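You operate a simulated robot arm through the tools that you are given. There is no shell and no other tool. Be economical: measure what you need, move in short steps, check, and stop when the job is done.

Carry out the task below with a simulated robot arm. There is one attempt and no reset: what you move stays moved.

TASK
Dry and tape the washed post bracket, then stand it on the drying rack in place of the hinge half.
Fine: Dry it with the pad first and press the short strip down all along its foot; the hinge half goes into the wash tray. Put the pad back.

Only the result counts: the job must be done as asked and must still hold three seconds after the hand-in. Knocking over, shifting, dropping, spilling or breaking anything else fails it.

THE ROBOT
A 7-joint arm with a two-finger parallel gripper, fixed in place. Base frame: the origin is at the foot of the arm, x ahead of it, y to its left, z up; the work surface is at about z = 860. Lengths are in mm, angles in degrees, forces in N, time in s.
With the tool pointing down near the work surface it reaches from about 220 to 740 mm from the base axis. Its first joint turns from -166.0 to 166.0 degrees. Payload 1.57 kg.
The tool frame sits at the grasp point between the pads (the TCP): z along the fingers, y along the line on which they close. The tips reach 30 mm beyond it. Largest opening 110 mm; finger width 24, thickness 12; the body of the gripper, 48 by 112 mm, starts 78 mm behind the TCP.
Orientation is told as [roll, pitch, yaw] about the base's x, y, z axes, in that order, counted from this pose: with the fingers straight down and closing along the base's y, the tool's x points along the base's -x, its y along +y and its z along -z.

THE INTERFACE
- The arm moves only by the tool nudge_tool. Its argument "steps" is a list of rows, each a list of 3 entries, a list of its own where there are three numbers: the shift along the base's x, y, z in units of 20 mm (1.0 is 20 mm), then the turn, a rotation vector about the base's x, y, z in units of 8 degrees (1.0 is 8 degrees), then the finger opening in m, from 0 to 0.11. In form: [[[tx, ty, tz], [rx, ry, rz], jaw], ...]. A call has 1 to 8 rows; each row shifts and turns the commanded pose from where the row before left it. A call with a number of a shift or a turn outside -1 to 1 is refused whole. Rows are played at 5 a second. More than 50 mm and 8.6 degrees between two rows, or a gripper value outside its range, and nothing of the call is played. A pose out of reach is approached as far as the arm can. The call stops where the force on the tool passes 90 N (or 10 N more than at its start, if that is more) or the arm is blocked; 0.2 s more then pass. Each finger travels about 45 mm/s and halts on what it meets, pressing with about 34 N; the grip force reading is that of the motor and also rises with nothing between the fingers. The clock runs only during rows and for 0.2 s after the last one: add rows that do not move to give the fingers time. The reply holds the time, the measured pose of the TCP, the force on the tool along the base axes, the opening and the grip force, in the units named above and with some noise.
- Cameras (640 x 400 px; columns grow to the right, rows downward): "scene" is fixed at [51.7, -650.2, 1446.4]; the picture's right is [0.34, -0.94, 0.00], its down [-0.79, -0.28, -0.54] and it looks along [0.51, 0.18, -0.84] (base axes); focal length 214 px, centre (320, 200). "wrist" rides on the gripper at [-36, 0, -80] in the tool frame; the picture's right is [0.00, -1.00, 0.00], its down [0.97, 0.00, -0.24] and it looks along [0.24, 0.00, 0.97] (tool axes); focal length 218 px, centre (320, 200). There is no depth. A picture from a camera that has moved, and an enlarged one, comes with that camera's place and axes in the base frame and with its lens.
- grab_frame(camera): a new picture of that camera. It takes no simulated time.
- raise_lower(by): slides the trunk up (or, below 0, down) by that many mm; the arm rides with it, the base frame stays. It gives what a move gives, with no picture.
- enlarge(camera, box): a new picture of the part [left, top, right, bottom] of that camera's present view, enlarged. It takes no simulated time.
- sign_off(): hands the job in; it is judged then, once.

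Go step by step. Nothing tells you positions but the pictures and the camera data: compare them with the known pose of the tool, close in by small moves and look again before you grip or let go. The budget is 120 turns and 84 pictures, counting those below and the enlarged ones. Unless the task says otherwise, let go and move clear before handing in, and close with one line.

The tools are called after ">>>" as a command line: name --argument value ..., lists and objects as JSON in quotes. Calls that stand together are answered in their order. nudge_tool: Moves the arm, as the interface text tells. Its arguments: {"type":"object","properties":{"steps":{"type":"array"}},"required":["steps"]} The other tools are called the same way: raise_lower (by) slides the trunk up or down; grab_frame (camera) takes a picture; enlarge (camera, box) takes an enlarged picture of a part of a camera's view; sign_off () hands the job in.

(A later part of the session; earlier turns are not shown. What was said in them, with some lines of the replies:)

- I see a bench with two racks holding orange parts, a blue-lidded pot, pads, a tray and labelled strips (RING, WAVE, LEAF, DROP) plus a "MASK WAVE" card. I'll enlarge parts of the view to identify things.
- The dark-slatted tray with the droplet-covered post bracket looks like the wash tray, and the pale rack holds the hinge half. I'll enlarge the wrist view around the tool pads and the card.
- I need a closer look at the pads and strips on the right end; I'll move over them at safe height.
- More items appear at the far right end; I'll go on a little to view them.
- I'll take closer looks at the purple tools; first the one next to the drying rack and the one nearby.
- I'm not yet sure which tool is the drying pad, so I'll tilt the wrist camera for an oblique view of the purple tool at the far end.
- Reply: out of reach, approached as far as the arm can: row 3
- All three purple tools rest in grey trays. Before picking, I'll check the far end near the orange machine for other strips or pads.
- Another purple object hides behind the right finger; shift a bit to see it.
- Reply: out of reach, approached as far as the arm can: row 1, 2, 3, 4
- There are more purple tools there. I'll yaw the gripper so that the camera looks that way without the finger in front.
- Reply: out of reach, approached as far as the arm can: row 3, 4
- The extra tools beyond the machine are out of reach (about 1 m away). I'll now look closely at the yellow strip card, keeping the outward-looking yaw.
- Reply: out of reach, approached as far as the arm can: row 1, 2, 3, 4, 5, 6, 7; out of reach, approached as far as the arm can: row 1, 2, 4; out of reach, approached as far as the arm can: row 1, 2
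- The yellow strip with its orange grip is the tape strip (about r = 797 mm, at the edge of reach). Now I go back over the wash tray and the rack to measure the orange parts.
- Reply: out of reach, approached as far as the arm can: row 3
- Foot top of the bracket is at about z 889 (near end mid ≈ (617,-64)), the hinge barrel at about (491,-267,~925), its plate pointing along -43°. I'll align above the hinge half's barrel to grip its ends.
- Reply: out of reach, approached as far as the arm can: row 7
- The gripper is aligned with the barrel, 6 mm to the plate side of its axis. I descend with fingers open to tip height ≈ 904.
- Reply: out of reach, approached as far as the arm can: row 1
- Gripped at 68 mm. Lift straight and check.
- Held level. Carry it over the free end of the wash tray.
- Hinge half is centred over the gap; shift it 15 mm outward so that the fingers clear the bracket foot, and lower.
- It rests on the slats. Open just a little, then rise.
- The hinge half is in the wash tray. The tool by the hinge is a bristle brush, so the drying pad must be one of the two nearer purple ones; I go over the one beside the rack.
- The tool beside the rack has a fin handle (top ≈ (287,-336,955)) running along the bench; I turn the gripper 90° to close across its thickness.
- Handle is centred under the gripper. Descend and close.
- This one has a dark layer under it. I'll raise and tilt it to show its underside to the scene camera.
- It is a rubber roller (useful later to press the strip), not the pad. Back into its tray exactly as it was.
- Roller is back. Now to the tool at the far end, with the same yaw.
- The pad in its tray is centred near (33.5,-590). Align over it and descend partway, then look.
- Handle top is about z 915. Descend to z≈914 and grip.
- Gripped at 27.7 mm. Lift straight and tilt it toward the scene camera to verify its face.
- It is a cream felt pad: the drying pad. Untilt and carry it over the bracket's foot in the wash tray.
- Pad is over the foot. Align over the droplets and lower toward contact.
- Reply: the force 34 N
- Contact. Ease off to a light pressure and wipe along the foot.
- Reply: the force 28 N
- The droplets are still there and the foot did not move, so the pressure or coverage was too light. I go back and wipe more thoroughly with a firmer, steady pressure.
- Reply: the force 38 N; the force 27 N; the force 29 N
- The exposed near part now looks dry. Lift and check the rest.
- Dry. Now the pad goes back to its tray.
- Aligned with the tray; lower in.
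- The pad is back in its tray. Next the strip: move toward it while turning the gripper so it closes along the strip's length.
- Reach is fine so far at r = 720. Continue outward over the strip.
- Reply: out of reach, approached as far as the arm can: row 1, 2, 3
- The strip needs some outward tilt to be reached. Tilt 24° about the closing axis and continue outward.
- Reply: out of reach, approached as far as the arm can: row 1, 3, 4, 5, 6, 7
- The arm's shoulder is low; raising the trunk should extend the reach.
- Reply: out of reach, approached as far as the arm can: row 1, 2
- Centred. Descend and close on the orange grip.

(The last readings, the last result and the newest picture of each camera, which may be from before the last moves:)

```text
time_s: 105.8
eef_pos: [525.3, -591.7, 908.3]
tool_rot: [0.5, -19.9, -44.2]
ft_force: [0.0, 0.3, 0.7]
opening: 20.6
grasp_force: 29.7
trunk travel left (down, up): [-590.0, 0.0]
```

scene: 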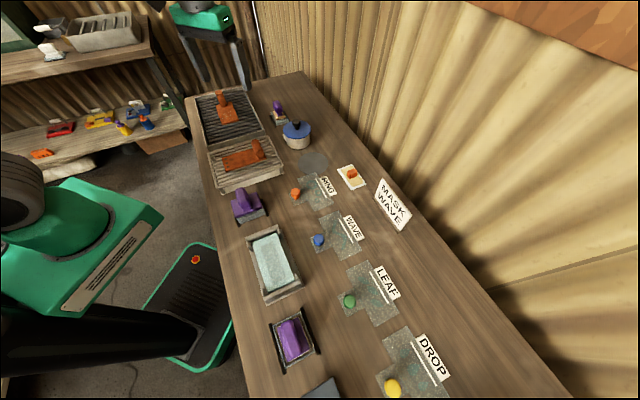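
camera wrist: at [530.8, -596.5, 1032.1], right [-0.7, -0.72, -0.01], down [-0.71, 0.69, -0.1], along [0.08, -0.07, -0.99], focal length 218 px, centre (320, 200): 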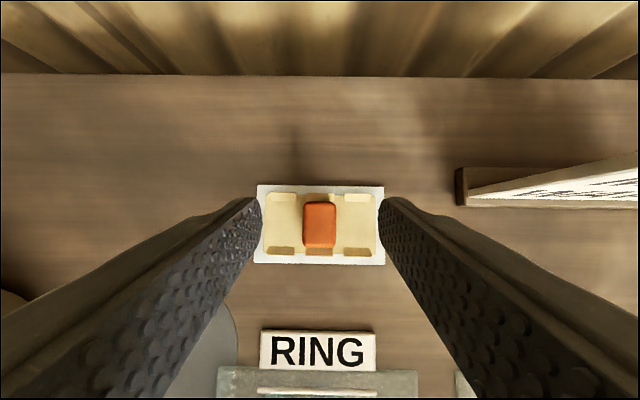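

Gripped at 20.6 mm. Lift slowly and check.

>>> nudge_tool --steps '[[[0, 0, 0], [0, 0, 0], 0.005], [[0, 0, 0.3], [0, 0, 0], 0.005], [[0, 0, 0.5], [0, 0, 0], 0.005], [[0, 0, 1], [0, 0, 0], 0.005], [[0, 0, 1], [0, 0, 0], 0.005]]'

>>> enlarge --camera "scene" --box '[290, 120, 390, 200]'

```text
time_s: 107.0
eef_pos: [523.8, -590.6, 964.5]
tool_rot: [0.4, -19.7, -44.1]
ft_force: [0.4, 0.3, 0.4]
opening: 20.7
grasp_force: 34.8
trunk travel left (down, up): [-590.0, 0.0]
```

```text
5.00 times, centred on (340, 160) of scene
camera zoom: at [51.7, -650.2, 1446.4], right [0.34, -0.94, 0.0], down [-0.79, -0.28, -0.54], along [0.51, 0.18, -0.84], focal length 1072 px, centre (220, 400)
```

zoom: 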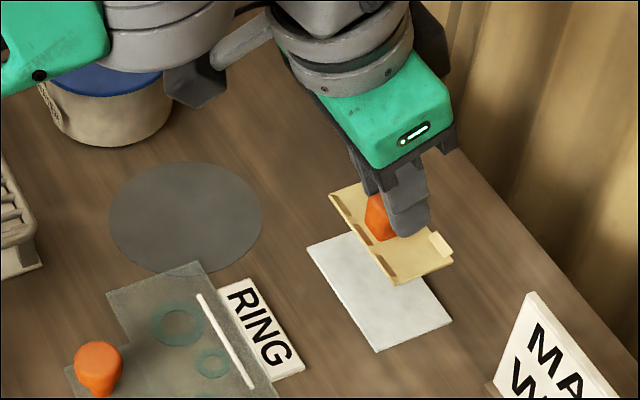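

The strip is on the gripper, level, with the tool tilted 20°. I carry it (same tilt) around the pot to the bracket's foot.

>>> nudge_tool --steps '[[[-0.23, 1, 0.6], [0, 0, 0], 0.005], [[-0.23, 1, 0.6], [0, 0, 0], 0.005], [[-0.23, 1, 0.6], [0, 0, 0], 0.005], [[-0.23, 1, 0.5], [0, 0, 0], 0.005], [[-0.23, 1, 0], [0, 0, 0], 0.005], [[-0.23, 1, 0], [0, 0, 0], 0.005], [[-0.23, 1, 0], [0, 0, 0], 0.005], [[-0.23, 1, 0], [0, 0, 0], 0.005]]'

>>> nudge_tool --steps '[[[-0.2, 1, 0], [0, 0, 0], 0.005], [[0.1, 1, 0], [0, 0, 0], 0.005], [[0.1, 1, 0], [0, 0, 0], 0.005], [[0.1, 1, 0], [0, 0, 0], 0.005], [[0.1, 1, 0], [0, 0, 0], 0.005], [[0.1, 1, 0], [0, 0, 0], 0.005], [[0.1, 1, 0], [0, 0, 0], 0.005], [[0.1, 1, 0], [0, 0, 0], 0.005]]'

>>> nudge_tool --steps '[[[0.7, 1, 0], [0, 0, 0], 0.005], [[0.7, 1, 0], [0, 0, 0], 0.005], [[0.7, 1, 0], [0, 0, 0], 0.005], [[0.7, 1, 0], [0, 0, 0], 0.005], [[0.7, 1, 0], [0, 0, 0], 0.005], [[0.7, 1, 0], [0, 0, 0], 0.005], [[0.7, 1, 0], [0, 0, 0], 0.005], [[0.7, 1, 0], [0, 0, 0], 0.005]]'

```text
time_s: 108.8
eef_pos: [563.9, -548.3, 1038.0]
tool_rot: [0.6, -19.9, -44.1]
ft_force: [0.2, 0.6, -1.1]
opening: 20.7
grasp_force: 33.9
out of reach, approached as far as the arm can: row 1, 2, 3, 4, 5, 6, 7, 8
trunk travel left (down, up): [-590.0, 0.0]
```

```text
time_s: 110.6
eef_pos: [630.9, -463.3, 1057.5]
tool_rot: [-0.1, -19.7, -44.2]
ft_force: [-0.2, 0.4, 0.0]
opening: 20.7
grasp_force: 33.7
out of reach, approached as far as the arm can: row 1, 2, 4, 5, 6, 7, 8
trunk travel left (down, up): [-590.0, 0.0]
```

```text
time_s: 112.4
eef_pos: [742.6, -305.7, 1055.8]
tool_rot: [0.3, -19.8, -44.2]
ft_force: [0.4, -0.5, -0.3]
opening: 20.8
grasp_force: 33.7
trunk travel left (down, up): [-590.0, 0.0]
```

The arm slid along its reach limit to the far side, with nothing touched. I bring it back inward carefully at this height.

>>> nudge_tool --steps '[[[-1, 0.8, 0], [0, 0, 0], 0.005], [[-1, 0.8, 0], [0, 0, 0], 0.005], [[-1, 0.8, 0], [0, 0, 0], 0.005], [[-0.8, 1, 0], [0, 0, 0], 0.005]]'

```text
time_s: 113.4
eef_pos: [688.7, -242.7, 1057.8]
tool_rot: [0.0, -19.6, -44.3]
ft_force: [0.5, 0.3, -0.6]
opening: 20.8
grasp_force: 33.7
out of reach, approached as far as the arm can: row 3, 4
trunk travel left (down, up): [-590.0, 0.0]
```

>>> nudge_tool --steps '[[[-0.6, 0.9, -0.5], [0, 0, 0], 0.005], [[-0.6, 0.9, -0.5], [0, 0, 0], 0.005], [[-0.4, 1, -0.5], [0, 0, 0], 0.005], [[0, 0, 0], [0, 0, 0], 0.005]]'

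>>> grab_frame --camera "scene"

```text
time_s: 114.4
eef_pos: [705.0, -197.7, 1045.4]
tool_rot: [-0.1, -19.5, -44.2]
ft_force: [-0.3, 0.7, -0.4]
opening: 20.6
grasp_force: 33.8
out of reach, approached as far as the arm can: row 1, 2, 3
trunk travel left (down, up): [-590.0, 0.0]
```

```text
16 pictures are left
```

scene: 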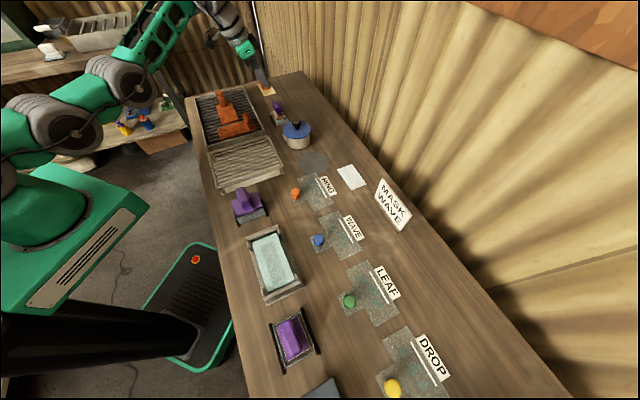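

Moving inward is blocked by the wrist joint at this outward tilt. I partly untilt (strip still gripped), move inward, then lower the trunk for a better arm posture.

>>> nudge_tool --steps '[[[0, 0, 0], [0.686, 0.727, 0], 0.005], [[0, 0, 0], [0.686, 0.727, 0], 0.005], [[-0.3, 0.5, 0], [0, 0, 0], 0.005], [[-0.3, 0.5, 0], [0, 0, 0], 0.005], [[0, 0, 0], [0, 0, 0], 0.005]]'

```text
time_s: 115.6
eef_pos: [689.6, -176.9, 1047.4]
tool_rot: [0.0, -4.1, -44.3]
ft_force: [-0.8, 1.1, -0.2]
opening: 21.0
grasp_force: 33.9
trunk travel left (down, up): [-590.0, 0.0]
```

Now it tracks. Continue inward to above the foot.

>>> nudge_tool --steps '[[[-0.3, 0.96, 0], [0, 0, 0], 0.005], [[-0.3, 0.96, 0], [0, 0, 0], 0.005], [[-0.3, 0.96, 0], [0, 0, 0], 0.005], [[-0.3, 0.96, 0], [0, 0, 0], 0.005], [[-0.3, 0.96, 0], [0, 0, 0], 0.005], [[-0.3, 0.96, 0], [0, 0, 0], 0.005], [[-0.3, 0.96, 0], [0, 0, 0], 0.005], [[0, 0.96, 0], [0, 0, 0], 0.005]]'

>>> raise_lower --by -50

>>> nudge_tool --steps '[[[0, 0, 1], [0, 0, 0], 0.005], [[0, 0, 1], [0, 0, 0], 0.005], [[0, 0, 0.5], [0, 0, 0], 0.005], [[0, 0, 0], [0, 0, 0], 0.005]]'

```text
time_s: 117.4
eef_pos: [659.1, -24.2, 1056.4]
tool_rot: [-0.1, -3.8, -44.1]
ft_force: [0.3, 0.6, -0.4]
opening: 21.0
grasp_force: 33.2
out of reach, approached as far as the arm can: row 6, 7
trunk travel left (down, up): [-590.0, 0.0]
```

```text
time_s: 118.4
eef_pos: [660.8, -24.0, 1006.1]
tool_rot: [-0.1, -3.7, -44.2]
ft_force: [0.6, 0.5, -1.1]
opening: 21.0
grasp_force: 33.9
trunk travel left (down, up): [-540.0, 50.0]
```

```text
time_s: 119.4
eef_pos: [661.3, -24.0, 1056.5]
tool_rot: [-0.2, -3.8, -44.1]
ft_force: [0.5, 0.1, -0.5]
opening: 20.9
grasp_force: 34.1
trunk travel left (down, up): [-540.0, 50.0]
```

>>> raise_lower --by -50

>>> nudge_tool --steps '[[[-0.1, 0, 1], [0, 0, 0], 0.005], [[-0.1, 0, 1], [0, 0, 0], 0.005], [[-0.2, 0, 0.5], [0, 0, 0], 0.005], [[0, 0, 0], [0, 0, 0], 0.005]]'

>>> raise_lower --by -60

>>> nudge_tool --steps '[[[0, 0, 0], [-0.686, -0.727, 0], 0.005], [[0, 0, 0], [-0.686, -0.727, 0], 0.005], [[0, 0, 0], [0, 0, 0], 0.005]]'

```text
time_s: 120.3
eef_pos: [661.4, -24.1, 1005.7]
tool_rot: [-0.2, -3.7, -44.0]
ft_force: [0.4, -0.6, -0.5]
opening: 20.8
grasp_force: 34.4
trunk travel left (down, up): [-490.0, 100.0]
```

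```text
time_s: 121.3
eef_pos: [652.3, -25.1, 1055.8]
tool_rot: [-0.1, -3.9, -44.2]
ft_force: [-0.6, -0.1, -0.6]
opening: 21.0
grasp_force: 33.6
trunk travel left (down, up): [-490.0, 100.0]
```

```text
time_s: 122.3
eef_pos: [652.8, -25.3, 995.7]
tool_rot: [-0.1, -3.7, -44.2]
ft_force: [-0.6, -0.1, -0.6]
opening: 20.9
grasp_force: 34.0
trunk travel left (down, up): [-430.0, 160.0]
```

```text
time_s: 123.1
eef_pos: [652.5, -24.7, 995.4]
tool_rot: [0.1, -19.9, -44.2]
ft_force: [0.0, 0.0, 0.0]
opening: 20.9
grasp_force: 34.2
trunk travel left (down, up): [-430.0, 160.0]
```

The 20° tilt now works here. Check the strip against the foot.

>>> enlarge --camera "scene" --box '[190, 70, 290, 150]'

>>> grab_frame --camera "wrist"

```text
5.00 times, centred on (240, 110) of scene
camera zoom: at [51.7, -650.2, 1446.4], right [0.34, -0.94, 0.0], down [-0.79, -0.28, -0.54], along [0.51, 0.18, -0.84], focal length 1072 px, centre (720, 650)
```

zoom: 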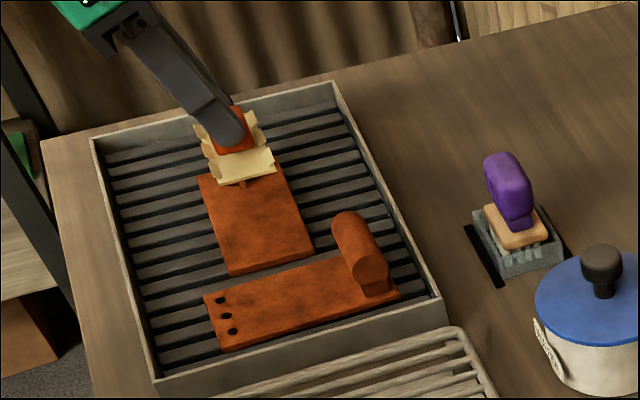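

```text
14 pictures are left
camera wrist: at [657.6, -29.8, 1083.5], right [-0.7, -0.72, 0.0], down [-0.71, 0.69, -0.1], along [0.08, -0.07, -0.99], focal length 218 px, centre (320, 200)
```

wrist: 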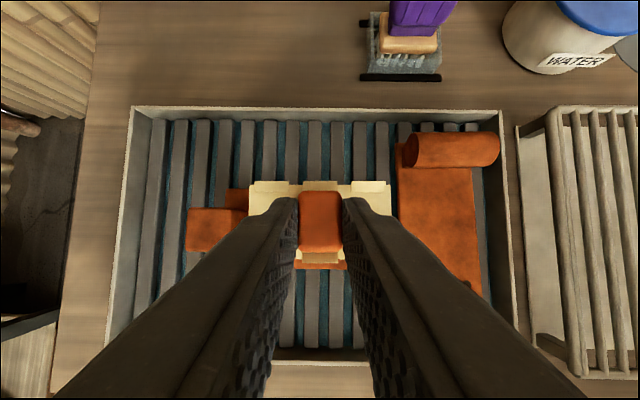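

Strip sits over the free part of the foot. Fine-shift and lower toward contact.

>>> nudge_tool --steps '[[[-0.3, -0.1, -0.7], [0, 0, 0], 0.005], [[0, 0, -0.7], [0, 0, 0], 0.005], [[0, 0, -0.7], [0, 0, 0], 0.005], [[0, 0, -0.4], [0, 0, 0], 0.005], [[0, 0, -0.2], [0, 0, 0], 0.005], [[0, 0, 0], [0, 0, 0], 0.005]]'

```text
time_s: 124.5
eef_pos: [646.2, -26.2, 940.5]
tool_rot: [0.1, -19.9, -44.1]
ft_force: [-0.2, -0.2, -0.4]
opening: 20.8
grasp_force: 34.2
trunk travel left (down, up): [-430.0, 160.0]
```

>>> nudge_tool --steps '[[[0, 0, -0.2], [0, 0, 0], 0.005], [[0, 0, -0.15], [0, 0, 0], 0.005], [[0, 0, 0], [0, 0, 0], 0.005]]'

>>> enlarge --camera "scene" --box '[200, 80, 280, 150]'

```text
time_s: 125.3
eef_pos: [646.1, -25.3, 936.1]
tool_rot: [0.1, -19.8, -44.1]
ft_force: [-1.5, 0.0, 0.8]
opening: 20.8
grasp_force: 33.9
trunk travel left (down, up): [-430.0, 160.0]
```

```text
5.71 times, centred on (240, 115) of scene
camera zoom: at [51.7, -650.2, 1446.4], right [0.34, -0.94, 0.0], down [-0.79, -0.28, -0.54], along [0.51, 0.18, -0.84], focal length 1226 px, centre (777, 686)
```

zoom: 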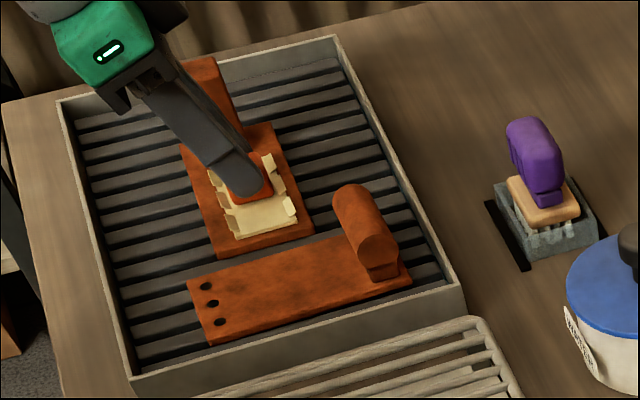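

>>> nudge_tool --steps '[[[0, 0, -0.1], [0, 0, 0], 0.005], [[0, 0, -0.1], [0, 0, 0], 0.005], [[0, 0, 0], [0, 0, 0], 0.005]]'

```text
time_s: 126.1
eef_pos: [645.8, -24.7, 935.6]
tool_rot: [0.6, -20.1, -44.3]
ft_force: [-1.8, 1.9, 22.6]
opening: 20.7
grasp_force: 33.9
trunk travel left (down, up): [-430.0, 160.0]
```

Strip touches the foot. Press a little more, then release, and look from above.

>>> nudge_tool --steps '[[[0, 0, -0.1], [0, 0, 0], 0.005], [[0, 0, 0], [0, 0, 0], 0.005], [[0, 0, 0], [0, 0, 0], 0.005], [[0, 0, 0.27], [0, 0, 0], 0.005], [[0, 0, 0], [0, 0, 0], 0.04], [[0, 0, 0], [0, 0, 0], 0.045], [[0, 0, 0], [0, 0, 0], 0.045]]'

>>> nudge_tool --steps '[[[-0.2, 0.18, 0.8], [0, 0, 0], 0.045], [[-0.2, 0.18, 0.8], [0, 0, 0], 0.045], [[0, 0, 1], [0.686, 0.727, 0], 0.045], [[0, 0, 1], [0.686, 0.727, 0], 0.045], [[0, 0, 0], [0.343, 0.363, 0], 0.045], [[0, 0, 0], [0, 0, 0], 0.045]]'

>>> grab_frame --camera "wrist"

```text
time_s: 127.7
eef_pos: [647.1, -26.0, 932.6]
tool_rot: [0.1, -19.7, -44.2]
ft_force: [0.2, 0.0, 0.5]
opening: 44.9
grasp_force: 0.1
trunk travel left (down, up): [-430.0, 160.0]
```

```text
time_s: 129.1
eef_pos: [639.2, -20.6, 1005.3]
tool_rot: [-0.1, 0.3, -44.1]
ft_force: [-0.3, -0.3, -0.8]
opening: 45.1
grasp_force: 0.1
trunk travel left (down, up): [-430.0, 160.0]
```

```text
12 pictures are left
camera wrist: at [664.9, -45.4, 1085.5], right [-0.7, -0.72, 0.0], down [-0.7, 0.68, 0.24], along [-0.18, 0.17, -0.97], focal length 218 px, centre (320, 200)
```

wrist: 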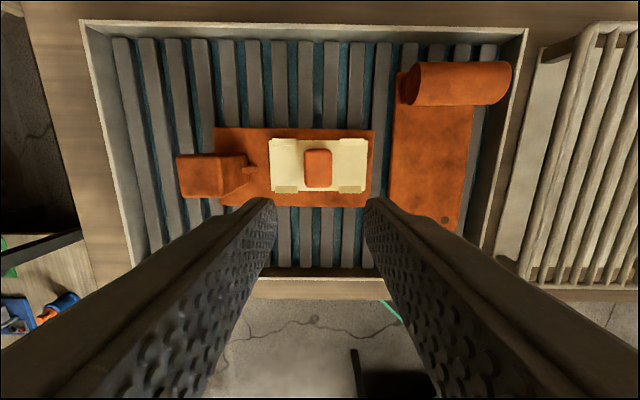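

>>> enlarge --camera "wrist" --box '[250, 120, 390, 210]'

```text
4.44 times, centred on (320, 165) of wrist
camera zoom: at [664.9, -45.4, 1085.5], right [-0.7, -0.72, 0.0], down [-0.7, 0.68, 0.24], along [-0.18, 0.17, -0.97], focal length 970 px, centre (320, 356)
```

zoom: 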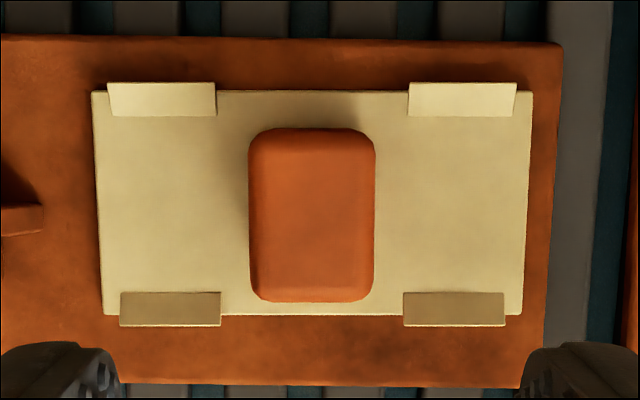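

Clear feedback: the flaps of the middle segment are gone (pressed), the two end segments still stick up. I close the fingers and press each end panel with the tips, near end first.

>>> nudge_tool --steps '[[[-0.19, -0.8, 0], [0, 0, 0], 0.0], [[-0.19, -0.8, 0], [0, 0, 0], 0.0], [[0, 0, -1], [0, 0, 0], 0.0], [[0, 0, -1], [0, 0, 0], 0.0], [[0, 0, -1], [0, 0, 0], 0.0], [[0, 0, -0.8], [0, 0, 0], 0.0], [[0, 0, 0], [0, 0, 0], 0.0]]'

>>> nudge_tool --steps '[[[0, 0, -0.15], [0, 0, 0], 0.0], [[0, 0, -0.15], [0, 0, 0], 0.0], [[0, 0, -0.1], [0, 0, 0], 0.0], [[0, 0, 0], [0, 0, 0], 0.0]]'

```text
time_s: 130.7
eef_pos: [631.6, -52.5, 928.8]
tool_rot: [-0.2, 0.1, -44.1]
ft_force: [-0.2, 0.3, 0.4]
opening: 0.0
grasp_force: 21.5
trunk travel left (down, up): [-430.0, 160.0]
```

```text
time_s: 131.7
eef_pos: [631.2, -50.6, 921.8]
tool_rot: [-0.1, 0.2, -44.1]
ft_force: [2.0, 0.9, 6.5]
opening: 0.3
grasp_force: 21.4
trunk travel left (down, up): [-430.0, 160.0]
```

>>> nudge_tool --steps '[[[0, 0, -0.15], [0, 0, 0], 0.0], [[0, 0, -0.1], [0, 0, 0], 0.0], [[0, 0, 0], [0, 0, 0], 0.0], [[0, 0, 0], [0, 0, 0], 0.0]]'

```text
time_s: 132.7
eef_pos: [629.9, -51.3, 922.4]
tool_rot: [0.3, -0.3, -44.1]
ft_force: [5.5, 3.0, 46.8]
opening: 0.2
grasp_force: 21.1
trunk travel left (down, up): [-430.0, 160.0]
```

Pressed with ~47 N. Rise over the grip and press the other end.

>>> nudge_tool --steps '[[[0, 0, 0.7], [0, 0, 0], 0.0], [[0, 0, 1], [0, 0, 0], 0.0], [[0, 0, 1], [0, 0, 0], 0.0], [[0.68, 0.69, 0], [0, 0, 0], 0.0], [[0.68, 0.69, 0], [0, 0, 0], 0.0], [[0.67, 0.69, 0], [0, 0, 0], 0.0], [[0, 0, -1], [0, 0, 0], 0.0], [[0, 0, -1], [0, 0, 0], 0.0]]'

>>> nudge_tool --steps '[[[0, 0, -0.2], [0, 0, 0], 0.0], [[0, 0, -0.1], [0, 0, 0], 0.0], [[0, 0, 0], [0, 0, 0], 0.0]]'

```text
time_s: 134.5
eef_pos: [670.2, -8.4, 928.9]
tool_rot: [-0.2, 0.1, -44.1]
ft_force: [-0.1, 0.2, 0.3]
opening: 0.1
grasp_force: 21.3
trunk travel left (down, up): [-430.0, 160.0]
```

```text
time_s: 135.3
eef_pos: [671.2, -10.5, 924.3]
tool_rot: [-0.3, 0.3, -44.1]
ft_force: [0.0, 0.9, 0.0]
opening: 0.0
grasp_force: 21.3
trunk travel left (down, up): [-430.0, 160.0]
```

>>> nudge_tool --steps '[[[0, 0, -0.15], [0, 0, 0], 0.0], [[0, 0, -0.15], [0, 0, 0], 0.0], [[0, 0, -0.13], [0, 0, 0], 0.0], [[0, 0, 0], [0, 0, 0], 0.0], [[0, 0, 0], [0, 0, 0], 0.0]]'

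```text
time_s: 136.5
eef_pos: [670.2, -9.2, 922.8]
tool_rot: [0.4, -0.3, -44.1]
ft_force: [0.7, -1.2, 42.6]
opening: 0.0
grasp_force: 21.5
trunk travel left (down, up): [-430.0, 160.0]
```

Pressed with ~43 N. Rise and check the strip, moving so that the post can be seen too.

>>> nudge_tool --steps '[[[0, 0, 1], [0, 0, 0], 0.0], [[0, 0, 1], [0, 0, 0], 0.0], [[0, 0, 1], [0, 0, 0], 0.04], [[0, 0, 1], [0, 0, 0], 0.06], [[0, 0, 1], [0, 0, 0], 0.08], [[0, 0, 0], [0, 0, 0], 0.08]]'

>>> grab_frame --camera "wrist"

```text
time_s: 137.9
eef_pos: [671.8, -10.4, 1017.4]
tool_rot: [-0.2, 0.3, -44.1]
ft_force: [0.0, -0.1, -0.2]
opening: 80.2
grasp_force: 0.0
trunk travel left (down, up): [-430.0, 160.0]
```

```text
10 pictures are left
camera wrist: at [698.6, -36.7, 1096.3], right [-0.7, -0.72, 0.0], down [-0.7, 0.68, 0.24], along [-0.18, 0.17, -0.97], focal length 218 px, centre (320, 200)
```

wrist: 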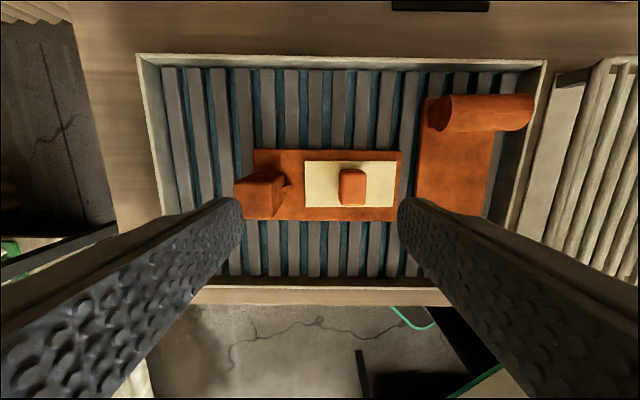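

All flaps are pressed down. Now the post: zoom for its exact location.

>>> enlarge --camera "wrist" --box '[220, 130, 320, 240]'

```text
3.64 times, centred on (270, 185) of wrist
camera zoom: at [698.6, -36.7, 1096.3], right [-0.7, -0.72, 0.0], down [-0.7, 0.68, 0.24], along [-0.18, 0.17, -0.97], focal length 794 px, centre (502, 254)
```

zoom: 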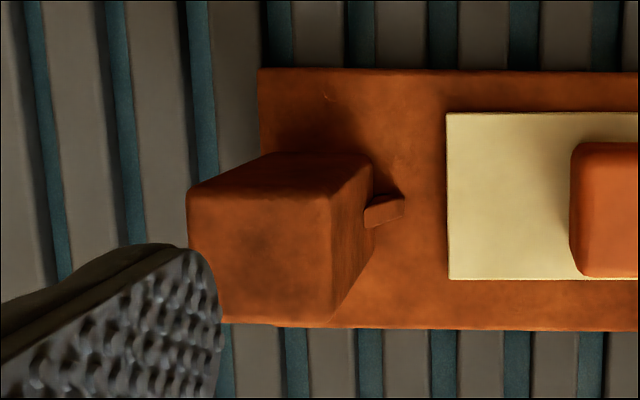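

The post is about 27×25 mm, centred at ≈(702.7, 24.3), top z ≈ 946. I turn 90° to grip it across its plain sides (away from the gusset).

>>> nudge_tool --steps '[[[0, 0, 0], [0, 0, 1], 0.08], [[0, 0, 0], [0, 0, 1], 0.08], [[0, 0, 0], [0, 0, 1], 0.08], [[0, 0, 0], [0, 0, 1], 0.08], [[0, 0, 0], [0, 0, 1], 0.08], [[0, 0, 0], [0, 0, 1], 0.08], [[0, 0, 0], [0, 0, 1], 0.08], [[0, 0, 0], [0, 0, 1], 0.08]]'

>>> nudge_tool --steps '[[[0.5, 0.6, 0], [0, 0, 1], 0.06], [[0.5, 0.6, 0], [0, 0, 1], 0.06], [[0.54, 0.53, 0], [0, 0, 1], 0.06], [[0, 0, 0], [0, 0, 0.23], 0.06], [[0, 0, 0], [0, 0, 0], 0.06]]'

>>> grab_frame --camera "wrist"

```text
time_s: 139.7
eef_pos: [672.8, -9.7, 1017.2]
tool_rot: [-0.1, 0.2, 20.0]
ft_force: [-0.2, -0.2, 0.5]
opening: 80.0
grasp_force: 0.0
trunk travel left (down, up): [-430.0, 160.0]
```

```text
time_s: 140.9
eef_pos: [701.1, 24.5, 1015.6]
tool_rot: [-0.3, 0.2, 45.8]
ft_force: [-1.2, 0.8, 0.8]
opening: 59.9
grasp_force: 0.0
trunk travel left (down, up): [-430.0, 160.0]
```

```text
8 pictures are left
camera wrist: at [727.5, 50.1, 1095.9], right [0.72, -0.7, 0.0], down [-0.68, -0.69, 0.24], along [-0.17, -0.18, -0.97], focal length 218 px, centre (320, 200)
```

wrist: 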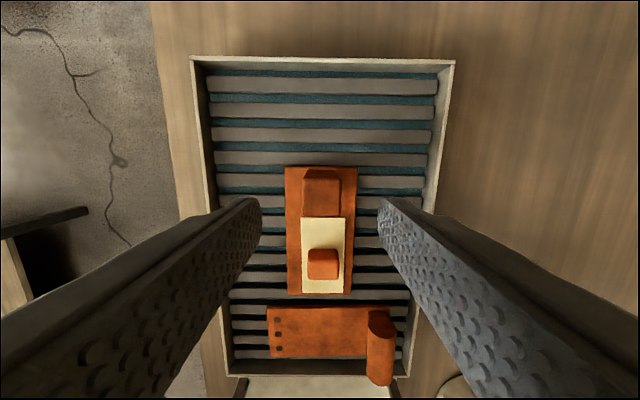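

Aligned on the post. Descend and grip.

>>> nudge_tool --steps '[[[0, 0, -1], [0, 0, 0], 0.06], [[0, 0, -1], [0, 0, 0], 0.06], [[0, 0, -1], [0, 0, 0], 0.06], [[0, 0, -1], [0, 0, 0], 0.06], [[0, 0, -0.4], [0, 0, 0], 0.06], [[0, 0, 0], [0, 0, 0], 0.005], [[0, 0, 0], [0, 0, 0], 0.005], [[0, 0, 0], [0, 0, 0], 0.005]]'

>>> nudge_tool --steps '[[[0, 0, 0], [0, 0, 0], 0.005], [[0, 0, 0.2], [0, 0, 0], 0.005], [[0, 0, 0.5], [0, 0, 0], 0.005], [[0, 0, 0], [0, 0, 0], 0.005]]'

```text
time_s: 142.7
eef_pos: [702.7, 24.0, 929.6]
tool_rot: [-0.1, 0.1, 45.5]
ft_force: [3.7, -1.1, 2.5]
opening: 28.0
grasp_force: 22.1
trunk travel left (down, up): [-430.0, 160.0]
```

```text
time_s: 143.7
eef_pos: [703.3, 24.5, 940.9]
tool_rot: [-0.1, 0.2, 45.8]
ft_force: [-0.3, 0.6, -6.3]
opening: 28.2
grasp_force: 34.0
trunk travel left (down, up): [-430.0, 160.0]
```

>>> nudge_tool --steps '[[[0, 0, 1], [0, 0, 0], 0.005], [[0, 0, 1], [0, 0, 0], 0.005], [[-0.3, -0.3, 1], [0, 0, 0], 0.005], [[-0.3, -0.3, 0.3], [0, 0, 0], 0.005], [[0, 0, 0], [0, 0, 0], 0.005]]'

>>> enlarge --camera "scene" --box '[180, 60, 310, 190]'

```text
time_s: 144.9
eef_pos: [690.3, 14.0, 1006.1]
tool_rot: [-0.1, 0.2, 45.7]
ft_force: [0.3, 1.0, -5.6]
opening: 27.8
grasp_force: 34.0
trunk travel left (down, up): [-430.0, 160.0]
```

```text
3.08 times, centred on (245, 125) of scene
camera zoom: at [51.7, -650.2, 1446.4], right [0.34, -0.94, 0.0], down [-0.79, -0.28, -0.54], along [0.51, 0.18, -0.84], focal length 660 px, centre (551, 431)
```

zoom: 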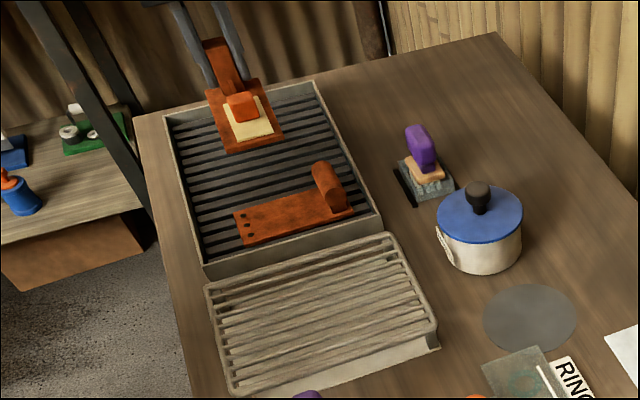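

Level and held. Carry it to the rack while turning -89° so the foot lies where the hinge half was.

>>> nudge_tool --steps '[[[-0.71, -1, 0], [0, 0, -1], 0.005], [[-0.71, -1, 0], [0, 0, -1], 0.005], [[-0.71, -1, 0], [0, 0, -1], 0.005], [[-0.71, -1, 0], [0, 0, -1], 0.005], [[-0.71, -1, 0], [0, 0, -1], 0.005], [[-0.71, -1, 0], [0, 0, -1], 0.005], [[-0.71, -1, 0], [0, 0, -1], 0.005], [[-0.71, -1, 0], [0, 0, -1], 0.005]]'

>>> nudge_tool --steps '[[[-0.71, -1, 0], [0, 0, -1], 0.005], [[-0.71, -1, 0], [0, 0, -1], 0.005], [[-0.71, -1, 0], [0, 0, -1], 0.005], [[-0.71, -1, 0], [0, 0, -0.12], 0.005], [[-0.71, -1, 0], [0, 0, 0], 0.005], [[-0.71, -0.95, 0], [0, 0, 0], 0.005], [[0, 0, 0], [0, 0, 0], 0.005]]'

>>> grab_frame --camera "wrist"

```text
time_s: 146.7
eef_pos: [576.7, -150.0, 1008.3]
tool_rot: [-0.2, 0.3, -18.4]
ft_force: [1.3, -0.8, -5.9]
opening: 27.7
grasp_force: 33.7
trunk travel left (down, up): [-430.0, 160.0]
```

```text
time_s: 148.3
eef_pos: [491.7, -266.6, 1008.3]
tool_rot: [-0.2, 0.2, -43.4]
ft_force: [0.5, -0.9, -6.5]
opening: 28.0
grasp_force: 34.3
trunk travel left (down, up): [-430.0, 160.0]
```

```text
6 pictures are left
camera wrist: at [519.3, -292.6, 1087.9], right [-0.69, -0.73, 0.0], down [-0.71, 0.67, 0.24], along [-0.18, 0.17, -0.97], focal length 218 px, centre (320, 200)
```

wrist: 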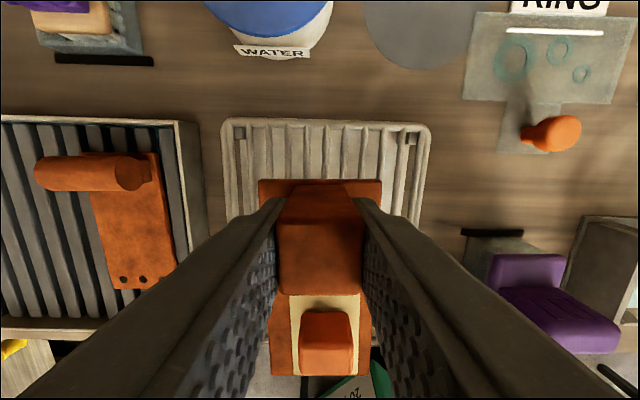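

Centred over the rack. Lower.

>>> nudge_tool --steps '[[[0, 0, -0.8], [0, 0, 0], 0.005], [[0, 0, -0.8], [0, 0, 0], 0.005], [[0, 0, -0.6], [0, 0, 0], 0.005], [[0, 0, -0.3], [0, 0, 0], 0.005], [[0, 0, -0.15], [0, 0, 0], 0.005], [[0, 0, 0], [0, 0, 0], 0.005]]'

>>> nudge_tool --steps '[[[0, 0, -0.15], [0, 0, 0], 0.005], [[0, 0, 0], [0, 0, 0], 0.005]]'

```text
time_s: 149.7
eef_pos: [491.8, -266.3, 954.5]
tool_rot: [-0.2, 0.2, -43.3]
ft_force: [0.7, -0.6, -6.2]
opening: 27.6
grasp_force: 34.3
trunk travel left (down, up): [-430.0, 160.0]
```

```text
time_s: 150.3
eef_pos: [492.0, -266.2, 951.9]
tool_rot: [-0.3, 0.2, -43.3]
ft_force: [0.8, 1.1, -7.0]
opening: 27.5
grasp_force: 34.4
trunk travel left (down, up): [-430.0, 160.0]
```

>>> nudge_tool --steps '[[[0, 0, -0.1], [0, 0, 0], 0.005], [[0, 0, -0.08], [0, 0, 0], 0.005], [[0, 0, 0], [0, 0, 0], 0.005]]'

```text
time_s: 151.1
eef_pos: [492.8, -266.5, 947.7]
tool_rot: [-0.2, 0.2, -43.3]
ft_force: [-1.0, 0.0, -6.6]
opening: 27.9
grasp_force: 34.5
trunk travel left (down, up): [-430.0, 160.0]
```

>>> nudge_tool --steps '[[[0, 0, -0.1], [0, 0, 0], 0.005], [[0, 0, -0.05], [0, 0, 0], 0.005], [[0, 0, 0], [0, 0, 0], 0.005]]'

```text
time_s: 151.9
eef_pos: [492.0, -266.6, 946.8]
tool_rot: [-0.1, 0.1, -43.2]
ft_force: [-0.4, -0.6, 7.5]
opening: 28.0
grasp_force: 33.6
trunk travel left (down, up): [-430.0, 160.0]
```

It rests on the rack. Release and rise clear.

>>> nudge_tool --steps '[[[0, 0, 0], [0, 0, 0], 0.05], [[0, 0, 0], [0, 0, 0], 0.06], [[0, 0, 0], [0, 0, 0], 0.06], [[0, 0, 1], [0, 0, 0], 0.06], [[0, 0, 1], [0, 0, 0], 0.06], [[0, 0, 1], [0, 0, 0], 0.06], [[0, 0, 1], [0, 0, 0], 0.06], [[0, 0, 1], [0, 0, 0], 0.06]]'

>>> grab_frame --camera "wrist"

>>> grab_frame --camera "scene"

```text
time_s: 153.7
eef_pos: [491.7, -265.7, 1046.5]
tool_rot: [-0.2, 0.3, -43.2]
ft_force: [1.0, 0.3, -1.2]
opening: 60.2
grasp_force: 0.2
trunk travel left (down, up): [-430.0, 160.0]
```

```text
5 pictures are left
camera wrist: at [518.2, -290.7, 1125.7], right [-0.69, -0.73, 0.0], down [-0.71, 0.66, 0.24], along [-0.18, 0.17, -0.97], focal length 218 px, centre (320, 200)
```

wrist: 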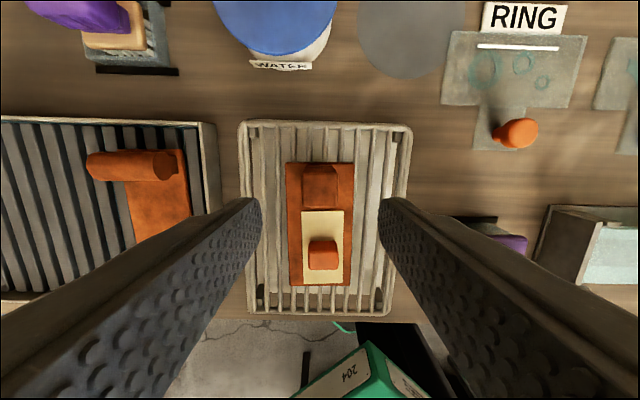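

```text
4 pictures are left
```

scene: 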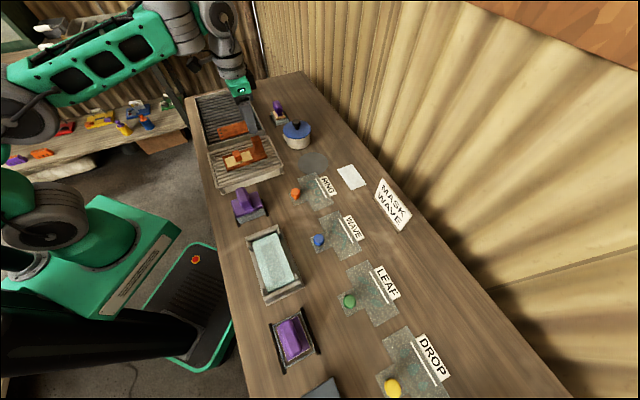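

The bracket stands dry and taped on the rack, the hinge half lies in the wash tray, and the pad and roller are back in their trays. The gripper is clear, so I hand in.

>>> sign_off

```text
The job is handed in.
```

The post bracket is dried, taped along its foot and standing on the drying rack. The hinge half is in the wash tray, the pad is back in its tray, and the job is handed in.
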